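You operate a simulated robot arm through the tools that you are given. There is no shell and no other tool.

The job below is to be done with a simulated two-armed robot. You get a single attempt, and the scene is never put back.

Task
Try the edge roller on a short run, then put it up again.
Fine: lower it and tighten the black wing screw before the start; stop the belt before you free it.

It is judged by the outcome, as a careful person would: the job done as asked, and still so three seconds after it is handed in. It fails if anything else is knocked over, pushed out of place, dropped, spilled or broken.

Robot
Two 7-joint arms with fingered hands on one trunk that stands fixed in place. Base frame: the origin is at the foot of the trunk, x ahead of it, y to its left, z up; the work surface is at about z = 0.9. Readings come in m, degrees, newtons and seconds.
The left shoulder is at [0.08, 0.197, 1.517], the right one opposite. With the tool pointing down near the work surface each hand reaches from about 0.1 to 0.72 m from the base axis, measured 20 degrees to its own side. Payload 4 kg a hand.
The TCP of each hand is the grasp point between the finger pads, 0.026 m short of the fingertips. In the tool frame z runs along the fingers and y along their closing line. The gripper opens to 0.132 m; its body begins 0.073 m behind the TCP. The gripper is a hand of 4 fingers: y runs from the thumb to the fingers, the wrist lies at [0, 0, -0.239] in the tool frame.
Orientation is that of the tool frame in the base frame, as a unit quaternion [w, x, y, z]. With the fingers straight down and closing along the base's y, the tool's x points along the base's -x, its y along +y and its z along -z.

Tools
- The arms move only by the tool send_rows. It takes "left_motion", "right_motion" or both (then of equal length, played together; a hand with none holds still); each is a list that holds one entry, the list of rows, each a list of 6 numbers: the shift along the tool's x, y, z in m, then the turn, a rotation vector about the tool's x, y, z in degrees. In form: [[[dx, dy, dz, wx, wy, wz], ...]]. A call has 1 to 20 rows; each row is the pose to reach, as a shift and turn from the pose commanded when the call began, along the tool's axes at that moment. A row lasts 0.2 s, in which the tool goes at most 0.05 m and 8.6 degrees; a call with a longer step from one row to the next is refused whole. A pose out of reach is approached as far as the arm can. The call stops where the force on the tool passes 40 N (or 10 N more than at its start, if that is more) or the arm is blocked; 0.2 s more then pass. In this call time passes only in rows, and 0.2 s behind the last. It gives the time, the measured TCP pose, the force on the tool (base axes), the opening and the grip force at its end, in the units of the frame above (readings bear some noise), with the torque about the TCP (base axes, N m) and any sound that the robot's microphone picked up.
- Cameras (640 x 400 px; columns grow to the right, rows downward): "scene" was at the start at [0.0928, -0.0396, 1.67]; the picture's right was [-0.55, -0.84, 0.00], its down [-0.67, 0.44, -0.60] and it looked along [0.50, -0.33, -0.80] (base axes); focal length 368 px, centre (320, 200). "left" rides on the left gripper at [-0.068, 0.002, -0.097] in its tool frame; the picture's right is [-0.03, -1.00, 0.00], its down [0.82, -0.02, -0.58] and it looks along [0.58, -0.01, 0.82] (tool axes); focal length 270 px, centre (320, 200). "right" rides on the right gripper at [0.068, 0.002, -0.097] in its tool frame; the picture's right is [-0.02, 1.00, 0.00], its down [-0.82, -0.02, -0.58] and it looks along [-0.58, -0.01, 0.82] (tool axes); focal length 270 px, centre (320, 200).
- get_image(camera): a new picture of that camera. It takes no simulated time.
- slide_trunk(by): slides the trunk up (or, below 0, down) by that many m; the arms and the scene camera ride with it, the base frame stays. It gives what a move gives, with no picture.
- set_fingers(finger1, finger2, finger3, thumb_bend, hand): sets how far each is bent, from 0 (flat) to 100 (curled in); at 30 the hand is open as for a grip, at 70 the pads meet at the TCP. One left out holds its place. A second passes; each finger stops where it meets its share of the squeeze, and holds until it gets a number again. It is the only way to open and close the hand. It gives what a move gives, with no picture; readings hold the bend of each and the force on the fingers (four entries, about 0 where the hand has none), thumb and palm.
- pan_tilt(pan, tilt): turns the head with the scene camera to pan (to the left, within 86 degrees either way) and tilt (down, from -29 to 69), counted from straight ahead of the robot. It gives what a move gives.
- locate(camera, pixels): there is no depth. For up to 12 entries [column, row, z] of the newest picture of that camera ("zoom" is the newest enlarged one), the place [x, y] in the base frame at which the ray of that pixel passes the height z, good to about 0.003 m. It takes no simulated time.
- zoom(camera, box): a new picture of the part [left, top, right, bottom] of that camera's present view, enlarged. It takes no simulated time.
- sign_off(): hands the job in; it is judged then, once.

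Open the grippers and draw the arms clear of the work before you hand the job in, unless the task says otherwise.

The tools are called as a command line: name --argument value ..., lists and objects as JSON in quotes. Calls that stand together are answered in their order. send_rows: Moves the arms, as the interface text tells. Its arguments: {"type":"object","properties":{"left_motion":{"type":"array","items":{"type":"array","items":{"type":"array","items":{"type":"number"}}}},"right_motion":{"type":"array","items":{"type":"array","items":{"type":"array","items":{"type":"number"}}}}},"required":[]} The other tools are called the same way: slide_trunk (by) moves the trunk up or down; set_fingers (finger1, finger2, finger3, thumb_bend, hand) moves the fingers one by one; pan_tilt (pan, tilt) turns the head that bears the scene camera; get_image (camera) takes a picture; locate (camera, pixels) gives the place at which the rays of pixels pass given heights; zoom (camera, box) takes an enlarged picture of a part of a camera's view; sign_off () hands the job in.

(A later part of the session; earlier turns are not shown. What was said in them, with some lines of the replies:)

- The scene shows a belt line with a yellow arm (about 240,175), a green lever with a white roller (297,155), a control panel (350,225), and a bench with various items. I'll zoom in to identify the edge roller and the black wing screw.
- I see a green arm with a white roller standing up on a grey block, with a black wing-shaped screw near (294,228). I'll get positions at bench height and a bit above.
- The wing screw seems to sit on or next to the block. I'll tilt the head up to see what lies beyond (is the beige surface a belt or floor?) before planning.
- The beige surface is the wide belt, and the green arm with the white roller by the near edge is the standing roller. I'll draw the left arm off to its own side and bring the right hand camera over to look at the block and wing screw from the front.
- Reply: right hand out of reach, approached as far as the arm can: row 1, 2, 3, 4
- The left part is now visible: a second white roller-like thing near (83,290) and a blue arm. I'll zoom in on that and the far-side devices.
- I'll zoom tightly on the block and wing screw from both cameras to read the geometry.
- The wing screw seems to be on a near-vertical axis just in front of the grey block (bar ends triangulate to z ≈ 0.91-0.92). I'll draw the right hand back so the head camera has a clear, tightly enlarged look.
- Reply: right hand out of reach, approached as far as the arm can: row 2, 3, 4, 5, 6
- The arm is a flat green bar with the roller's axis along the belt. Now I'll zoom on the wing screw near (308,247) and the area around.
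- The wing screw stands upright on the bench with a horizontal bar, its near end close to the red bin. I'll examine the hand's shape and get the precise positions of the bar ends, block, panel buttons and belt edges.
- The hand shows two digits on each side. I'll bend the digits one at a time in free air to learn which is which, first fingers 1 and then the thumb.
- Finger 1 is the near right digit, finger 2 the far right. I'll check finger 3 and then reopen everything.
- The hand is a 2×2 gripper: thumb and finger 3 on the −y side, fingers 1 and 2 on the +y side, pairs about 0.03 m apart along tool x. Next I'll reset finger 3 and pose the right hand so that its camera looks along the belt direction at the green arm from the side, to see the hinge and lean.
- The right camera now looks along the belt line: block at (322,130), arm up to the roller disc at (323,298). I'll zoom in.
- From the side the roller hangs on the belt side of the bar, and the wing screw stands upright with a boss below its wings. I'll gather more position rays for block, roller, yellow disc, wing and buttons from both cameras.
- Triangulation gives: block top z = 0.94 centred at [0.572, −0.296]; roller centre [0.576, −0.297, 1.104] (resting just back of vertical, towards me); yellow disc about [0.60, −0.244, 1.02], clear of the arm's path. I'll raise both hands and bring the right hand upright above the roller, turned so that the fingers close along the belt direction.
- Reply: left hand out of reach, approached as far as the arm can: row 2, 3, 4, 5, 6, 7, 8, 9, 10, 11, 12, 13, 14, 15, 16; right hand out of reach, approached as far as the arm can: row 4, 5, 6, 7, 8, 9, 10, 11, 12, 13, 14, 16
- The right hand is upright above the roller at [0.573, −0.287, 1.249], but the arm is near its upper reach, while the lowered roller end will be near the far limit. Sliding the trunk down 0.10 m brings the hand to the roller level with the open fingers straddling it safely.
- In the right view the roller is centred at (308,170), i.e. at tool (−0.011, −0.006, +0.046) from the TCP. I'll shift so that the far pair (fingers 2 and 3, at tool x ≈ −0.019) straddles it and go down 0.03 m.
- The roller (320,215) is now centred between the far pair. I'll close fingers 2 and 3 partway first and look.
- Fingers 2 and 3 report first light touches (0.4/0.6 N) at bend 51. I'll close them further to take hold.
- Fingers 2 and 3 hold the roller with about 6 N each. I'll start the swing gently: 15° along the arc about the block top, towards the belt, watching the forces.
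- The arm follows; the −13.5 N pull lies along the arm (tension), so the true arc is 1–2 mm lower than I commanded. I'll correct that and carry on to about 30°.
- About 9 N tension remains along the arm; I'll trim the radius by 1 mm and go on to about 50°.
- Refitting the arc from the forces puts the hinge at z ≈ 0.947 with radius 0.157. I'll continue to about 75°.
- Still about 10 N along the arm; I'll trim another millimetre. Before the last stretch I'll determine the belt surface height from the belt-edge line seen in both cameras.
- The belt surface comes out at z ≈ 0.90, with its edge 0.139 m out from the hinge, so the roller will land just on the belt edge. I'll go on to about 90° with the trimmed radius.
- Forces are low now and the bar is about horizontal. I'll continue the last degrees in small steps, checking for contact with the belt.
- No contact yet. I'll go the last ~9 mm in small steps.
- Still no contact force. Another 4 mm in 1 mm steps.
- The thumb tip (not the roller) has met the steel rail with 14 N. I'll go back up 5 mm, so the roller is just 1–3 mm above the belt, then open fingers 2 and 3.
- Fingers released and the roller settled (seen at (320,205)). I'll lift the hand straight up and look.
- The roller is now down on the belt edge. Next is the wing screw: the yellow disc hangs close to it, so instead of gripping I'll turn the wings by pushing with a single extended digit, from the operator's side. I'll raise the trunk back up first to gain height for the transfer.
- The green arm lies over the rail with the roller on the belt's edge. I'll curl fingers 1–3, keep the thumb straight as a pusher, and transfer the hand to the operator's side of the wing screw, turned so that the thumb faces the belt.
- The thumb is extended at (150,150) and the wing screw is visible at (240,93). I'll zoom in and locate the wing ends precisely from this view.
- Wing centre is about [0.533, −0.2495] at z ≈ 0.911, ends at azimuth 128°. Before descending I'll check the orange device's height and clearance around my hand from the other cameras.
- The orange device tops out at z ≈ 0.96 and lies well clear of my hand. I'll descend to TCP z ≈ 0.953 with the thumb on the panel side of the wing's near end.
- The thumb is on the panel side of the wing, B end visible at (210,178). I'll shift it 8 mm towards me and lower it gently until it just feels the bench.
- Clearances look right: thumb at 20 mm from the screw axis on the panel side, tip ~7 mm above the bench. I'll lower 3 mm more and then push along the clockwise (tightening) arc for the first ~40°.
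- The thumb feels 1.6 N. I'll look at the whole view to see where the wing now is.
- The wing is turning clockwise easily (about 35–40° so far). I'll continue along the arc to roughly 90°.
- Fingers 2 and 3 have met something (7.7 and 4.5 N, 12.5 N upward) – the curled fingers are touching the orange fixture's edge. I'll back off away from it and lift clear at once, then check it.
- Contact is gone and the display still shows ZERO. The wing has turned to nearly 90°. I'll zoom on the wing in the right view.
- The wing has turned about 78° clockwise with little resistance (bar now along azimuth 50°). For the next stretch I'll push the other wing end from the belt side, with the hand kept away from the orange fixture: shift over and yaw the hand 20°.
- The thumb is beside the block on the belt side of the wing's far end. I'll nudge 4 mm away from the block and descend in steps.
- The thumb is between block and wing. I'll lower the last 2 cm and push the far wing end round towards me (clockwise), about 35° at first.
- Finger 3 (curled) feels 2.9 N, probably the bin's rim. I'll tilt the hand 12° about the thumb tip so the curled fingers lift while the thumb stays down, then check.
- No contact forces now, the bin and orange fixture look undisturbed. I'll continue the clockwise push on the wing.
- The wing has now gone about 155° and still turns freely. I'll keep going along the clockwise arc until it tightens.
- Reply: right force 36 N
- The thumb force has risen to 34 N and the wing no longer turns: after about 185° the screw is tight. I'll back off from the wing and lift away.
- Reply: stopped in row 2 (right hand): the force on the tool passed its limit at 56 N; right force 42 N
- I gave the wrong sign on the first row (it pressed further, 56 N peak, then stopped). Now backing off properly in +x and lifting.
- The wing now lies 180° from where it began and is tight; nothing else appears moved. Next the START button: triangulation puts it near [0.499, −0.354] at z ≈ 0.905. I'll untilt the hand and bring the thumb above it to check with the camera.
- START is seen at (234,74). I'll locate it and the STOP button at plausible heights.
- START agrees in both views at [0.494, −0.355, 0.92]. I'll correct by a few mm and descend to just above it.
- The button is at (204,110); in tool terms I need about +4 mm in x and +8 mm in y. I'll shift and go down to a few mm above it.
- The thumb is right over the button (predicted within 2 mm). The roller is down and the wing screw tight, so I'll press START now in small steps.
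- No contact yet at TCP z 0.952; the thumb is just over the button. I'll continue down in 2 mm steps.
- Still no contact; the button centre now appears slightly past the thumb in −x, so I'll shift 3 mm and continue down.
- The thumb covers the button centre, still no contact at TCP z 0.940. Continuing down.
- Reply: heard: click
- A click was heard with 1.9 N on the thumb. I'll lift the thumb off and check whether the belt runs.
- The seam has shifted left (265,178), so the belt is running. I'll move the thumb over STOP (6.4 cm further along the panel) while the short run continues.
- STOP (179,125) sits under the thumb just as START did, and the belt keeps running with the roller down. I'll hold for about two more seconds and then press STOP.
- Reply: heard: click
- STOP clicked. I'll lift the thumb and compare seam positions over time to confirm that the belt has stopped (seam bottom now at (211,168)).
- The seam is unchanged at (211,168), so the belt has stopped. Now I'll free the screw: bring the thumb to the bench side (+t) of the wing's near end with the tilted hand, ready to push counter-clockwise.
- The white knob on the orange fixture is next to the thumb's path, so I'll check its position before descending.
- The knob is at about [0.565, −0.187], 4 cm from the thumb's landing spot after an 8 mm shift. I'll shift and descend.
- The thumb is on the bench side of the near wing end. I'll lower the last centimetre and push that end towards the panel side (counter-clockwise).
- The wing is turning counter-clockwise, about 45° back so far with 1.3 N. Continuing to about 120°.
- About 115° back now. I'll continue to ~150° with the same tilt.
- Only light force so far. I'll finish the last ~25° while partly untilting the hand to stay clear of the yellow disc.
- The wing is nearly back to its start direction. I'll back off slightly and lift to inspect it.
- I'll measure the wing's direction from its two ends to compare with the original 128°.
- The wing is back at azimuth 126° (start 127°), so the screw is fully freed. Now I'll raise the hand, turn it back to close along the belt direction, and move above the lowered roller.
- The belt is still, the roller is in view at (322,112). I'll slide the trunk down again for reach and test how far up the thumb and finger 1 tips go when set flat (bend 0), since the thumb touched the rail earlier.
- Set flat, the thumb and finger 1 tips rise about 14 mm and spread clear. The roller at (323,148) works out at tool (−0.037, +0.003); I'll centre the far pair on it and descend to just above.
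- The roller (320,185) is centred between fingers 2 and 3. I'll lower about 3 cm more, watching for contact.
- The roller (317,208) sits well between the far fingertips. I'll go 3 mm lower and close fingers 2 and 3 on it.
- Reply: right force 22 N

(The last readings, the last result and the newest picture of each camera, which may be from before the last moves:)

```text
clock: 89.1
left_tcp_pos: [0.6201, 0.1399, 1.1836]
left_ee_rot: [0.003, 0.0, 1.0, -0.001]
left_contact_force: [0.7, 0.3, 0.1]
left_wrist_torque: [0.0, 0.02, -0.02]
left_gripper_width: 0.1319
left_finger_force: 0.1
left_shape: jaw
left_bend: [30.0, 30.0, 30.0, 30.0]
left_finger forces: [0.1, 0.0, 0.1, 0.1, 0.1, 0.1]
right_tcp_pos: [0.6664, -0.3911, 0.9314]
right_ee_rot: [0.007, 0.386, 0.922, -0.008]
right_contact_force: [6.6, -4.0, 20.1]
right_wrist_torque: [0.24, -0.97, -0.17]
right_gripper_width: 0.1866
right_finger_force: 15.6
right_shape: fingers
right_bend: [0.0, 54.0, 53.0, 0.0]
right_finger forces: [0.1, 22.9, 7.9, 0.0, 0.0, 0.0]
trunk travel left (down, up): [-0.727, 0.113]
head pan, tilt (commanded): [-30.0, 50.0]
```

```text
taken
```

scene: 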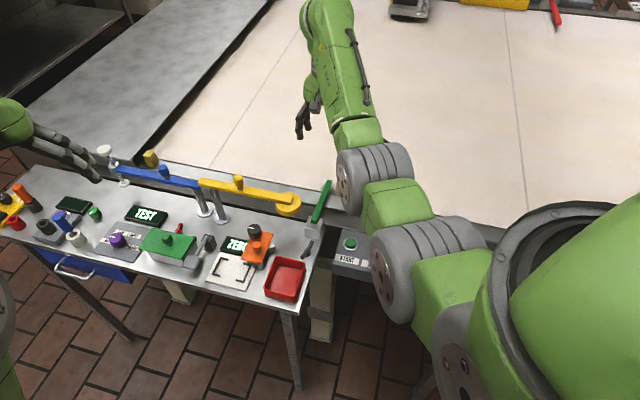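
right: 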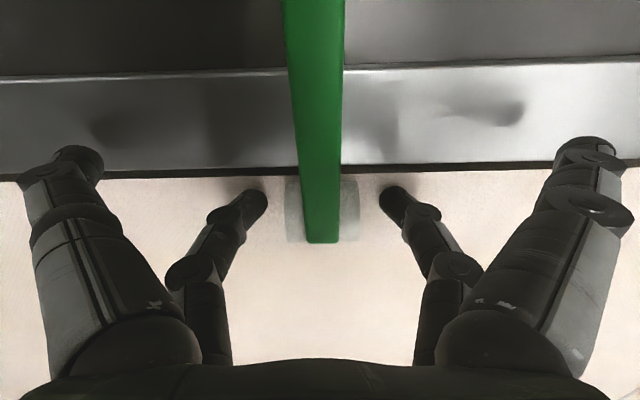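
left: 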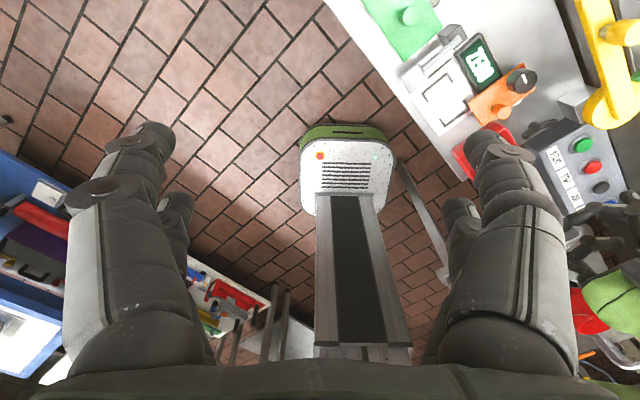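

Finger 2's tip also touches the belt (20 N up in total), but both fingers hold the roller. I'll relieve by 3 mm and begin lifting along the arc to horizontal.

send_rows --right_motion '[[[0, 0, -0.003, 0, 0, 0], [-0.0008, 0, -0.007, 0, 0, 0], [-0.0016, 0, -0.0109, 0, 0, 0], [-0.0027, 0, -0.0176, 0, 0, 0], [-0.0034, 0, -0.0244, 0, 0, 0]]]'

get_image --camera "right"

```text
clock: 90.3
left_tcp_pos: [0.6236, 0.1392, 1.1809]
left_ee_rot: [0.001, 0.0, 1.0, 0.0]
left_contact_force: [-0.1, 0.0, -0.1]
left_wrist_torque: [0.02, 0.03, -0.01]
left_gripper_width: 0.1319
left_finger_force: 0.0
left_shape: jaw
left_bend: [30.0, 30.0, 30.0, 30.0]
left_finger forces: [0.1, 0.0, 0.0, 0.1, 0.0, 0.0]
right_tcp_pos: [0.6699, -0.3934, 0.953]
right_ee_rot: [0.002, 0.386, 0.922, -0.008]
right_contact_force: [3.1, -3.7, -1.8]
right_wrist_torque: [-0.05, -0.08, 0.02]
right_gripper_width: 0.1868
right_finger_force: 7.7
right_shape: fingers
right_bend: [0.0, 53.0, 52.0, 0.0]
right_finger forces: [0.1, 7.1, 8.4, 0.0, 0.0, 0.1]
trunk travel left (down, up): [-0.727, 0.113]
head pan, tilt (commanded): [-30.0, 50.0]
```

```text
taken
```

right: 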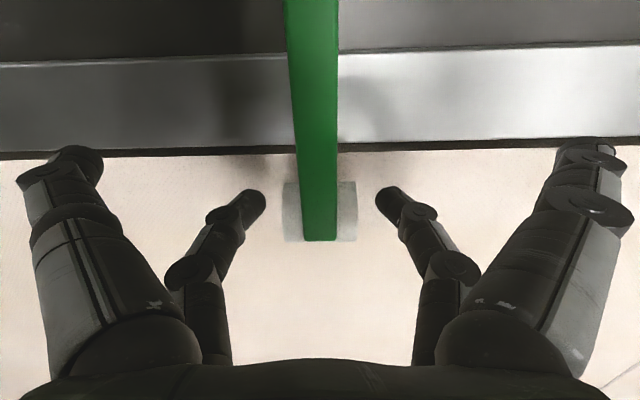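

The arm is rising with the hand (7–8 N grip). I'll continue up the arc to about 65°.

send_rows --right_motion '[[[-0.0008, 0, -0.0068, 0, 0, 0], [-0.0011, 0, -0.0136, 0, 0, 0], [-0.001, 0, -0.0204, 0, 0, 0], [-0.0005, 0, -0.0272, 0, 0, 0], [0.0002, 0, -0.034, 0, 0, 0], [0.0013, 0, -0.0408, 0, 0, 0], [0.0026, 0, -0.0475, 0, 0, 0], [0.0042, 0, -0.0541, 0, 0, 0], [0.0061, 0, -0.0607, 0, 0, 0], [0.0083, 0, -0.0671, 0, 0, 0], [0.0108, 0, -0.0735, 0, 0, 0], [0.0136, 0, -0.0797, 0, 0, 0]]]'

get_image --camera "right"

```text
clock: 92.9
left_tcp_pos: [0.6218, 0.1399, 1.182]
left_ee_rot: [0.001, -0.001, 1.0, 0.0]
left_contact_force: [-0.1, -0.3, 0.2]
left_wrist_torque: [0.0, 0.0, 0.0]
left_gripper_width: 0.1316
left_finger_force: 0.1
left_shape: jaw
left_bend: [30.0, 30.0, 30.0, 30.0]
left_finger forces: [0.0, 0.1, 0.1, 0.0, 0.0, 0.1]
right_tcp_pos: [0.6586, -0.3821, 1.0321]
right_ee_rot: [0.004, 0.385, 0.923, -0.007]
right_contact_force: [4.6, -3.6, 2.2]
right_wrist_torque: [-0.12, -0.09, 0.01]
right_gripper_width: 0.1868
right_finger_force: 6.4
right_shape: fingers
right_bend: [0.0, 54.0, 53.0, 0.0]
right_finger forces: [0.0, 6.6, 6.5, 0.0, 0.0, 0.0]
trunk travel left (down, up): [-0.727, 0.113]
head pan, tilt (commanded): [-30.0, 50.0]
```

```text
taken
```

right: 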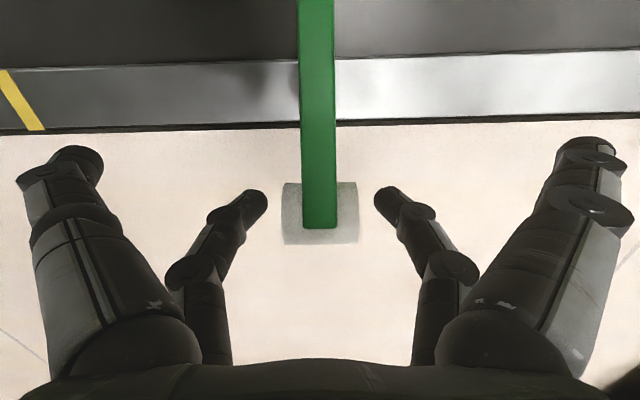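

Smooth so far (about 6 N along the arm). Continuing to about 30° from upright.

send_rows --right_motion '[[[0.0025, 0, -0.0064, 0, 0, 0], [0.0058, 0, -0.0124, 0, 0, 0], [0.0094, 0, -0.0183, 0, 0, 0], [0.0132, 0, -0.024, 0, 0, 0], [0.0172, 0, -0.0295, 0, 0, 0], [0.0215, 0, -0.0348, 0, 0, 0], [0.026, 0, -0.04, 0, 0, 0], [0.0308, 0, -0.0449, 0, 0, 0], [0.0357, 0, -0.0497, 0, 0, 0], [0.0409, 0, -0.0542, 0, 0, 0], [0.0462, 0, -0.0585, 0, 0, 0], [0.0517, 0, -0.0625, 0, 0, 0], [0.0574, 0, -0.0663, 0, 0, 0], [0.0633, 0, -0.0699, 0, 0, 0]]]'

get_image --camera "right"

zoom --camera "scene" --box '[240, 60, 400, 240]'

```text
clock: 95.9
left_tcp_pos: [0.6221, 0.1395, 1.1837]
left_ee_rot: [0.002, -0.001, 1.0, 0.0]
left_contact_force: [0.2, -0.2, 0.2]
left_wrist_torque: [0.04, -0.01, 0.0]
left_gripper_width: 0.1319
left_finger_force: 0.0
left_shape: jaw
left_bend: [30.0, 30.0, 30.0, 30.0]
left_finger forces: [0.1, 0.0, 0.0, 0.1, 0.1, 0.0]
right_tcp_pos: [0.6132, -0.3374, 1.1009]
right_ee_rot: [0.003, 0.386, 0.922, -0.008]
right_contact_force: [-2.0, -1.6, -1.7]
right_wrist_torque: [-0.04, 0.06, -0.07]
right_gripper_width: 0.1869
right_finger_force: 6.5
right_shape: fingers
right_bend: [0.0, 55.0, 53.0, 0.0]
right_finger forces: [0.0, 5.7, 7.9, 0.0, 0.1, 0.0]
trunk travel left (down, up): [-0.727, 0.113]
head pan, tilt (commanded): [-30.0, 50.0]
```

```text
taken
```

right: 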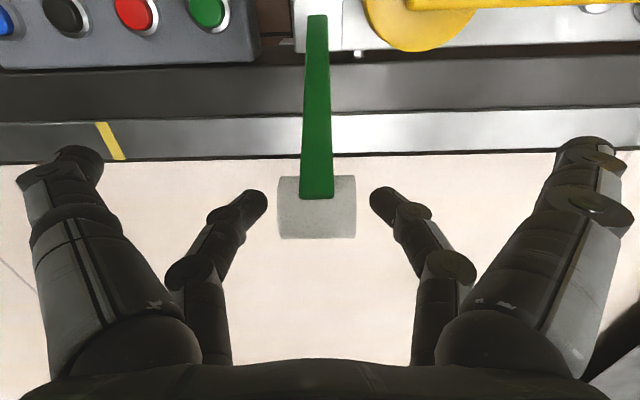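

```text
2.22 times, centred on (320, 150) of scene
```

zoom: 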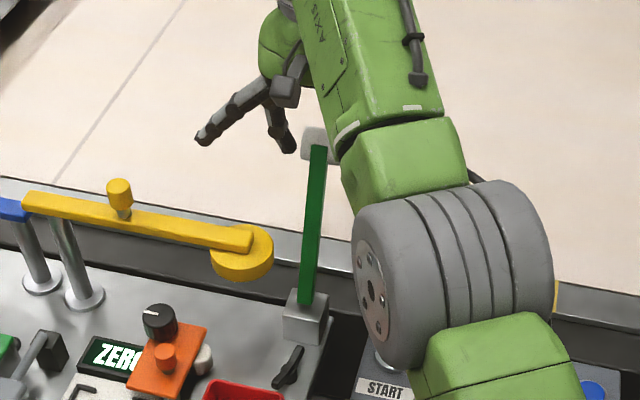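

About 30° from upright, all steady. I'll bring it up to its original rest angle.

send_rows --right_motion '[[[0.006, -0.0003, -0.0033, 0, 0, 0], [0.0121, -0.0006, -0.0063, 0, 0, 0], [0.0184, -0.001, -0.009, 0, 0, 0], [0.0248, -0.001, -0.0115, 0, 0, 0], [0.0313, -0.001, -0.0137, 0, 0, 0], [0.0379, -0.001, -0.0157, 0, 0, 0], [0.0445, -0.001, -0.0173, 0, 0, 0], [0.0512, -0.001, -0.0186, 0, 0, 0], [0.058, -0.001, -0.0197, 0, 0, 0], [0.0648, -0.001, -0.0204, 0, 0, 0], [0.0683, -0.001, -0.0206, 0, 0, 0], [0.0717, -0.001, -0.0208, 0, 0, 0]]]'

get_image --camera "right"

zoom --camera "scene" --box '[240, 60, 400, 240]'

```text
clock: 98.5
left_tcp_pos: [0.6244, 0.136, 1.1805]
left_ee_rot: [0.0, -0.001, 1.0, 0.002]
left_contact_force: [0.4, 0.1, -0.1]
left_wrist_torque: [0.0, -0.01, -0.03]
left_gripper_width: 0.1322
left_finger_force: 0.0
left_shape: jaw
left_bend: [30.0, 30.0, 30.0, 30.0]
left_finger forces: [0.1, 0.0, 0.0, 0.1, 0.0, 0.1]
right_tcp_pos: [0.5668, -0.2902, 1.1193]
right_ee_rot: [0.003, 0.386, 0.922, -0.008]
right_contact_force: [11.8, -13.9, -2.7]
right_wrist_torque: [-0.26, -0.28, 0.07]
right_gripper_width: 0.1866
right_finger_force: 10.3
right_shape: fingers
right_bend: [0.0, 54.0, 53.0, 0.0]
right_finger forces: [0.1, 9.1, 10.4, 0.0, 0.0, 0.0]
trunk travel left (down, up): [-0.727, 0.113]
head pan, tilt (commanded): [-30.0, 50.0]
```

```text
taken
```

right: 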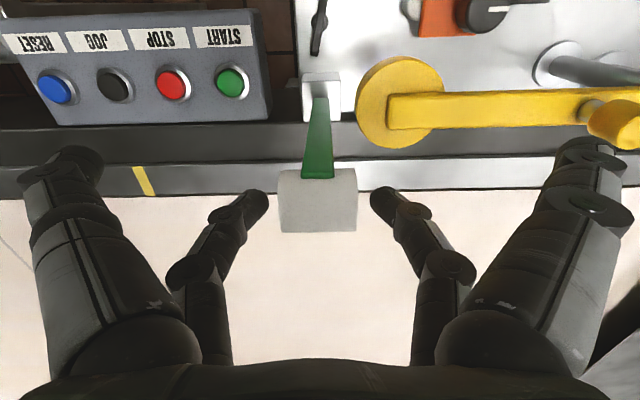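

```text
2.22 times, centred on (320, 150) of scene
```

zoom: 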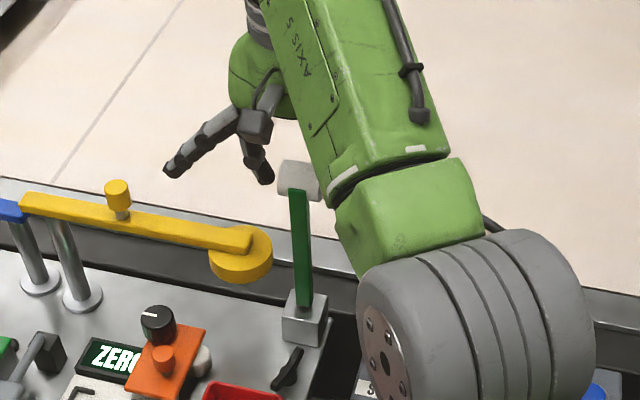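

The arm is now against its upright stop (about 18 N towards me). I'll ease the push by 3 mm and open fingers 2 and 3 a little to see if it stays up on its own.

send_rows --right_motion '[[[-0.0015, 0, 0, 0, 0, 0], [-0.003, 0, 0, 0, 0, 0]]]'

set_fingers --hand "right" --finger2 48 --finger3 48

get_image --camera "right"

```text
clock: 99.1
left_tcp_pos: [0.6241, 0.1364, 1.1814]
left_ee_rot: [0.001, -0.001, 1.0, 0.001]
left_contact_force: [0.2, -0.4, -0.2]
left_wrist_torque: [0.01, 0.04, 0.0]
left_gripper_width: 0.1318
left_finger_force: 0.1
left_shape: jaw
left_bend: [30.0, 30.0, 30.0, 30.0]
left_finger forces: [0.0, 0.1, 0.1, 0.1, 0.0, 0.0]
right_tcp_pos: [0.5672, -0.2898, 1.1208]
right_ee_rot: [0.002, 0.386, 0.922, -0.006]
right_contact_force: [8.6, -10.1, -1.9]
right_wrist_torque: [-0.22, -0.19, 0.02]
right_gripper_width: 0.1867
right_finger_force: 8.5
right_shape: fingers
right_bend: [0.0, 54.0, 53.0, 0.0]
right_finger forces: [0.1, 7.7, 9.1, 0.1, 0.0, 0.0]
trunk travel left (down, up): [-0.727, 0.113]
head pan, tilt (commanded): [-30.0, 50.0]
```

```text
clock: 100.1
left_tcp_pos: [0.6212, 0.1402, 1.1827]
left_ee_rot: [0.002, -0.001, 1.0, 0.0]
left_contact_force: [0.2, 0.4, 0.1]
left_wrist_torque: [0.03, 0.02, -0.01]
left_gripper_width: 0.1319
left_finger_force: 0.0
left_shape: jaw
left_bend: [30.0, 30.0, 30.0, 30.0]
left_finger forces: [0.1, 0.1, 0.0, 0.0, 0.1, 0.0]
right_tcp_pos: [0.5647, -0.2876, 1.1222]
right_ee_rot: [0.003, 0.386, 0.923, -0.008]
right_contact_force: [-0.2, 0.1, -0.1]
right_wrist_torque: [-0.01, 0.04, -0.04]
right_gripper_width: 0.1867
right_finger_force: 0.1
right_shape: fingers
right_bend: [0.0, 48.0, 48.0, 0.0]
right_finger forces: [0.0, 0.1, 0.0, 0.0, 0.0, 0.0]
trunk travel left (down, up): [-0.727, 0.113]
head pan, tilt (commanded): [-30.0, 50.0]
```

```text
taken
```

right: 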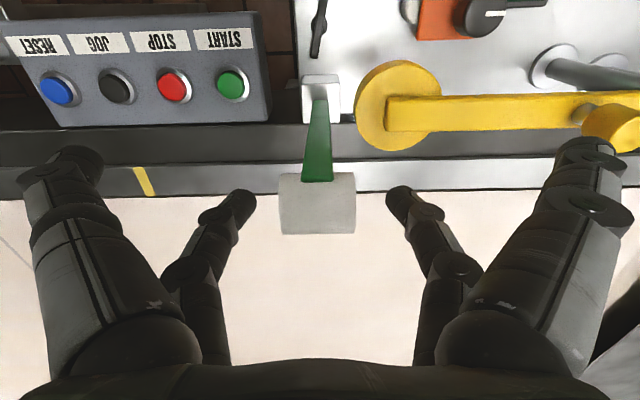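

The arm stays upright by itself with no contact on the hand. I'll open the fingers fully and lift away with the trunk.

set_fingers --hand "right" --finger1 30 --finger2 30 --finger3 30 --thumb_bend 30

slide_trunk --by 0.1

get_image --camera "right"

get_image --camera "scene"

```text
clock: 101.1
left_tcp_pos: [0.6221, 0.1385, 1.1827]
left_ee_rot: [0.001, -0.001, 1.0, 0.001]
left_contact_force: [0.1, 0.1, 0.3]
left_wrist_torque: [0.02, 0.0, -0.01]
left_gripper_width: 0.132
left_finger_force: 0.1
left_shape: jaw
left_bend: [30.0, 30.0, 30.0, 30.0]
left_finger forces: [0.1, 0.0, 0.0, 0.0, 0.0, 0.1]
right_tcp_pos: [0.5648, -0.2877, 1.1213]
right_ee_rot: [0.004, 0.387, 0.922, -0.008]
right_contact_force: [-0.3, -0.2, 0.4]
right_wrist_torque: [0.0, 0.03, 0.0]
right_gripper_width: 0.1336
right_finger_force: 0.0
right_shape: fingers
right_bend: [30.0, 30.0, 30.0, 30.0]
right_finger forces: [0.0, 0.0, 0.1, 0.0, 0.1, 0.0]
trunk travel left (down, up): [-0.727, 0.113]
head pan, tilt (commanded): [-30.0, 50.0]
```

```text
clock: 102.5
left_tcp_pos: [0.6222, 0.1411, 1.2821]
left_ee_rot: [0.002, -0.001, 1.0, 0.0]
left_contact_force: [0.1, -0.5, -0.9]
left_wrist_torque: [0.01, 0.0, -0.02]
left_gripper_width: 0.1318
left_finger_force: 0.0
left_shape: jaw
left_bend: [30.0, 30.0, 30.0, 30.0]
left_finger forces: [0.0, 0.0, 0.0, 0.0, 0.1, 0.1]
right_tcp_pos: [0.564, -0.2865, 1.2211]
right_ee_rot: [0.004, 0.386, 0.922, -0.008]
right_contact_force: [-0.3, -0.6, 0.6]
right_wrist_torque: [0.03, -0.02, -0.01]
right_gripper_width: 0.1336
right_finger_force: 0.0
right_shape: fingers
right_bend: [30.0, 30.0, 30.0, 30.0]
right_finger forces: [0.1, 0.0, 0.0, 0.0, 0.0, 0.0]
trunk travel left (down, up): [-0.827, 0.013]
head pan, tilt (commanded): [-30.0, 50.0]
```

```text
taken
```

right: 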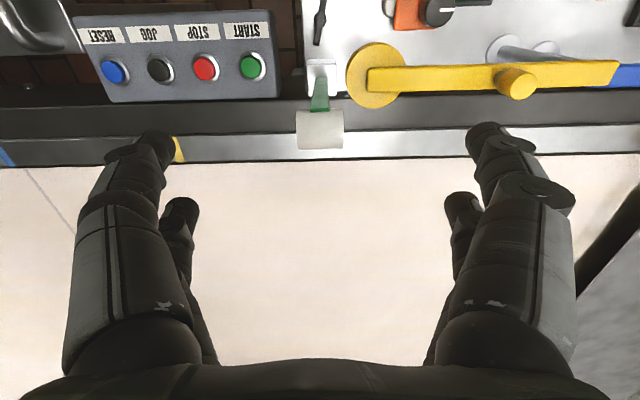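

```text
taken
```

scene: 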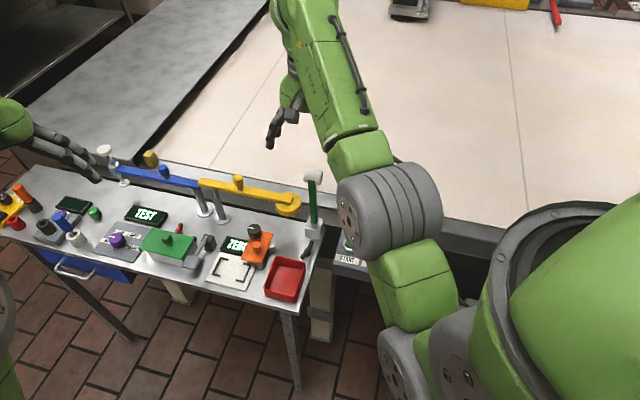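

The roller stands upright, the belt is stopped, and the bench looks unchanged. I'll draw the right arm back to its starting area, clear of the work.

send_rows --right_motion '[[[-0.0026, -0.0334, 0, 0, 0, -5.6], [-0.0052, -0.0667, 0, 0, 0, -11.2], [-0.0078, -0.1001, 0.005, 0, 0, -16.9], [-0.0105, -0.1335, 0.015, 0, 0, -22.5], [-0.0131, -0.1668, 0.03, 0, 0, -28.1], [-0.0157, -0.2002, 0.045, 0, 0, -33.7], [-0.0183, -0.2335, 0.06, 0, 0, -39.4], [-0.0209, -0.2669, 0.07, 0, 0, -45]]]'

get_image --camera "scene"

zoom --camera "scene" --box '[270, 150, 430, 270]'

zoom --camera "scene" --box '[180, 210, 340, 310]'

```text
clock: 104.2
left_tcp_pos: [0.6213, 0.1398, 1.2819]
left_ee_rot: [0.002, -0.001, 1.0, 0.0]
left_contact_force: [-0.4, 0.1, -0.6]
left_wrist_torque: [-0.02, -0.01, 0.0]
left_gripper_width: 0.132
left_finger_force: 0.1
left_shape: jaw
left_bend: [30.0, 30.0, 30.0, 30.0]
left_finger forces: [0.0, 0.0, 0.0, 0.0, 0.0, 0.1]
right_tcp_pos: [0.3922, -0.4928, 1.1506]
right_ee_rot: [0.002, 0.002, 1.0, -0.009]
right_contact_force: [-0.5, -0.9, 0.1]
right_wrist_torque: [-0.02, -0.05, 0.05]
right_gripper_width: 0.1333
right_finger_force: 0.0
right_shape: fingers
right_bend: [30.0, 30.0, 30.0, 30.0]
right_finger forces: [0.0, 0.0, 0.1, 0.1, 0.0, 0.0]
right hand out of reach, approached as far as the arm can: row 2, 3, 4, 5, 6, 7
trunk travel left (down, up): [-0.827, 0.013]
head pan, tilt (commanded): [-30.0, 50.0]
```

```text
taken
```

scene: 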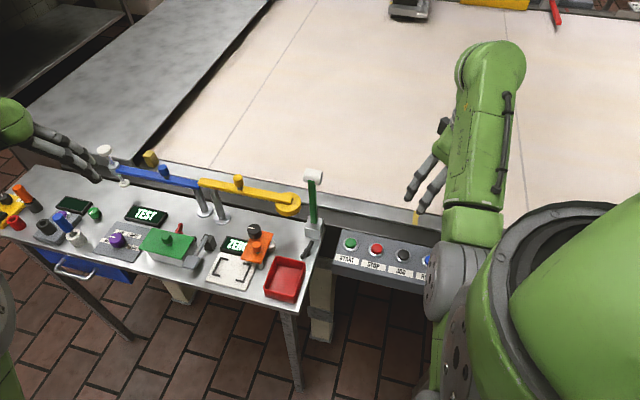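

```text
3.33 times, centred on (350, 210) of scene
```

zoom: 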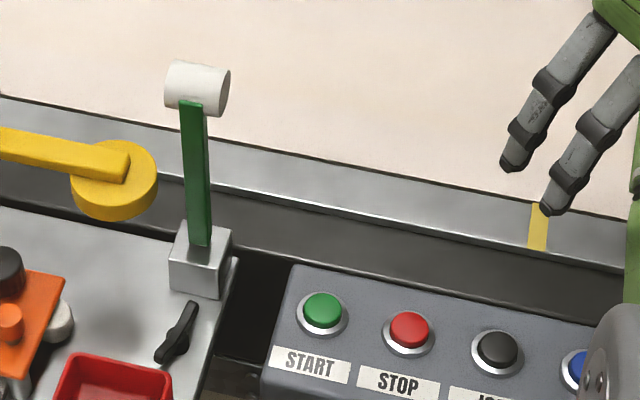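

```text
4.00 times, centred on (260, 260) of scene
```

zoom: 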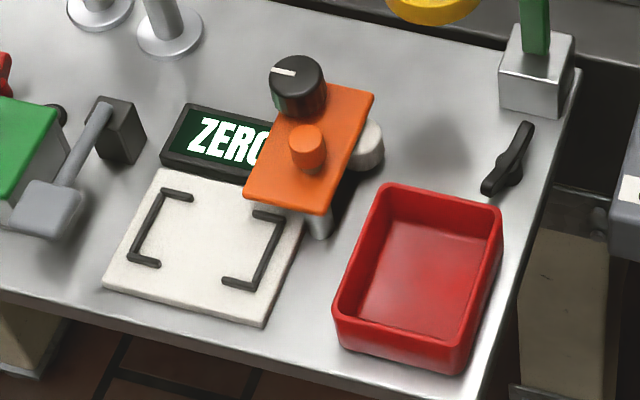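

Everything matches the starting picture: roller up at (313,176), wing screw freed and back at its original angle, belt seam stationary, bin and orange fixture in place. Both hands are open and clear, so I'll hand the job in.

sign_off

```text
The job is handed in.
```

The edge roller has had its short trial run and is back up, and I've handed the job in.

- **Before the run:** I lowered the roller onto the belt edge and turned the black wing screw clockwise until it stopped, about 172°.
- **Run:** I pressed START. The belt ran for about 4 seconds with the roller down, and then I pressed STOP. I checked that the belt seam had stopped moving before touching the screw.
- **After the run:** I turned the screw back to its starting position and raised the roller to its upright stop. It stays up on its own. I left the screw loose, which I take to be how it started.

Three bumps happened along the way:

- **Extra push on the screw:** after it was already tight, I pushed it the wrong way by mistake, with a peak force of 56 N. It still turned back freely.
- **Orange fixture:** my curled fingers pressed against it briefly, up to about 8 N.
- **Red bin:** one finger touched something lightly at about 3 N, probably the rim.

The final pictures show the screw, fixture and bin all where they were at the start. Both hands are open and clear of the work.
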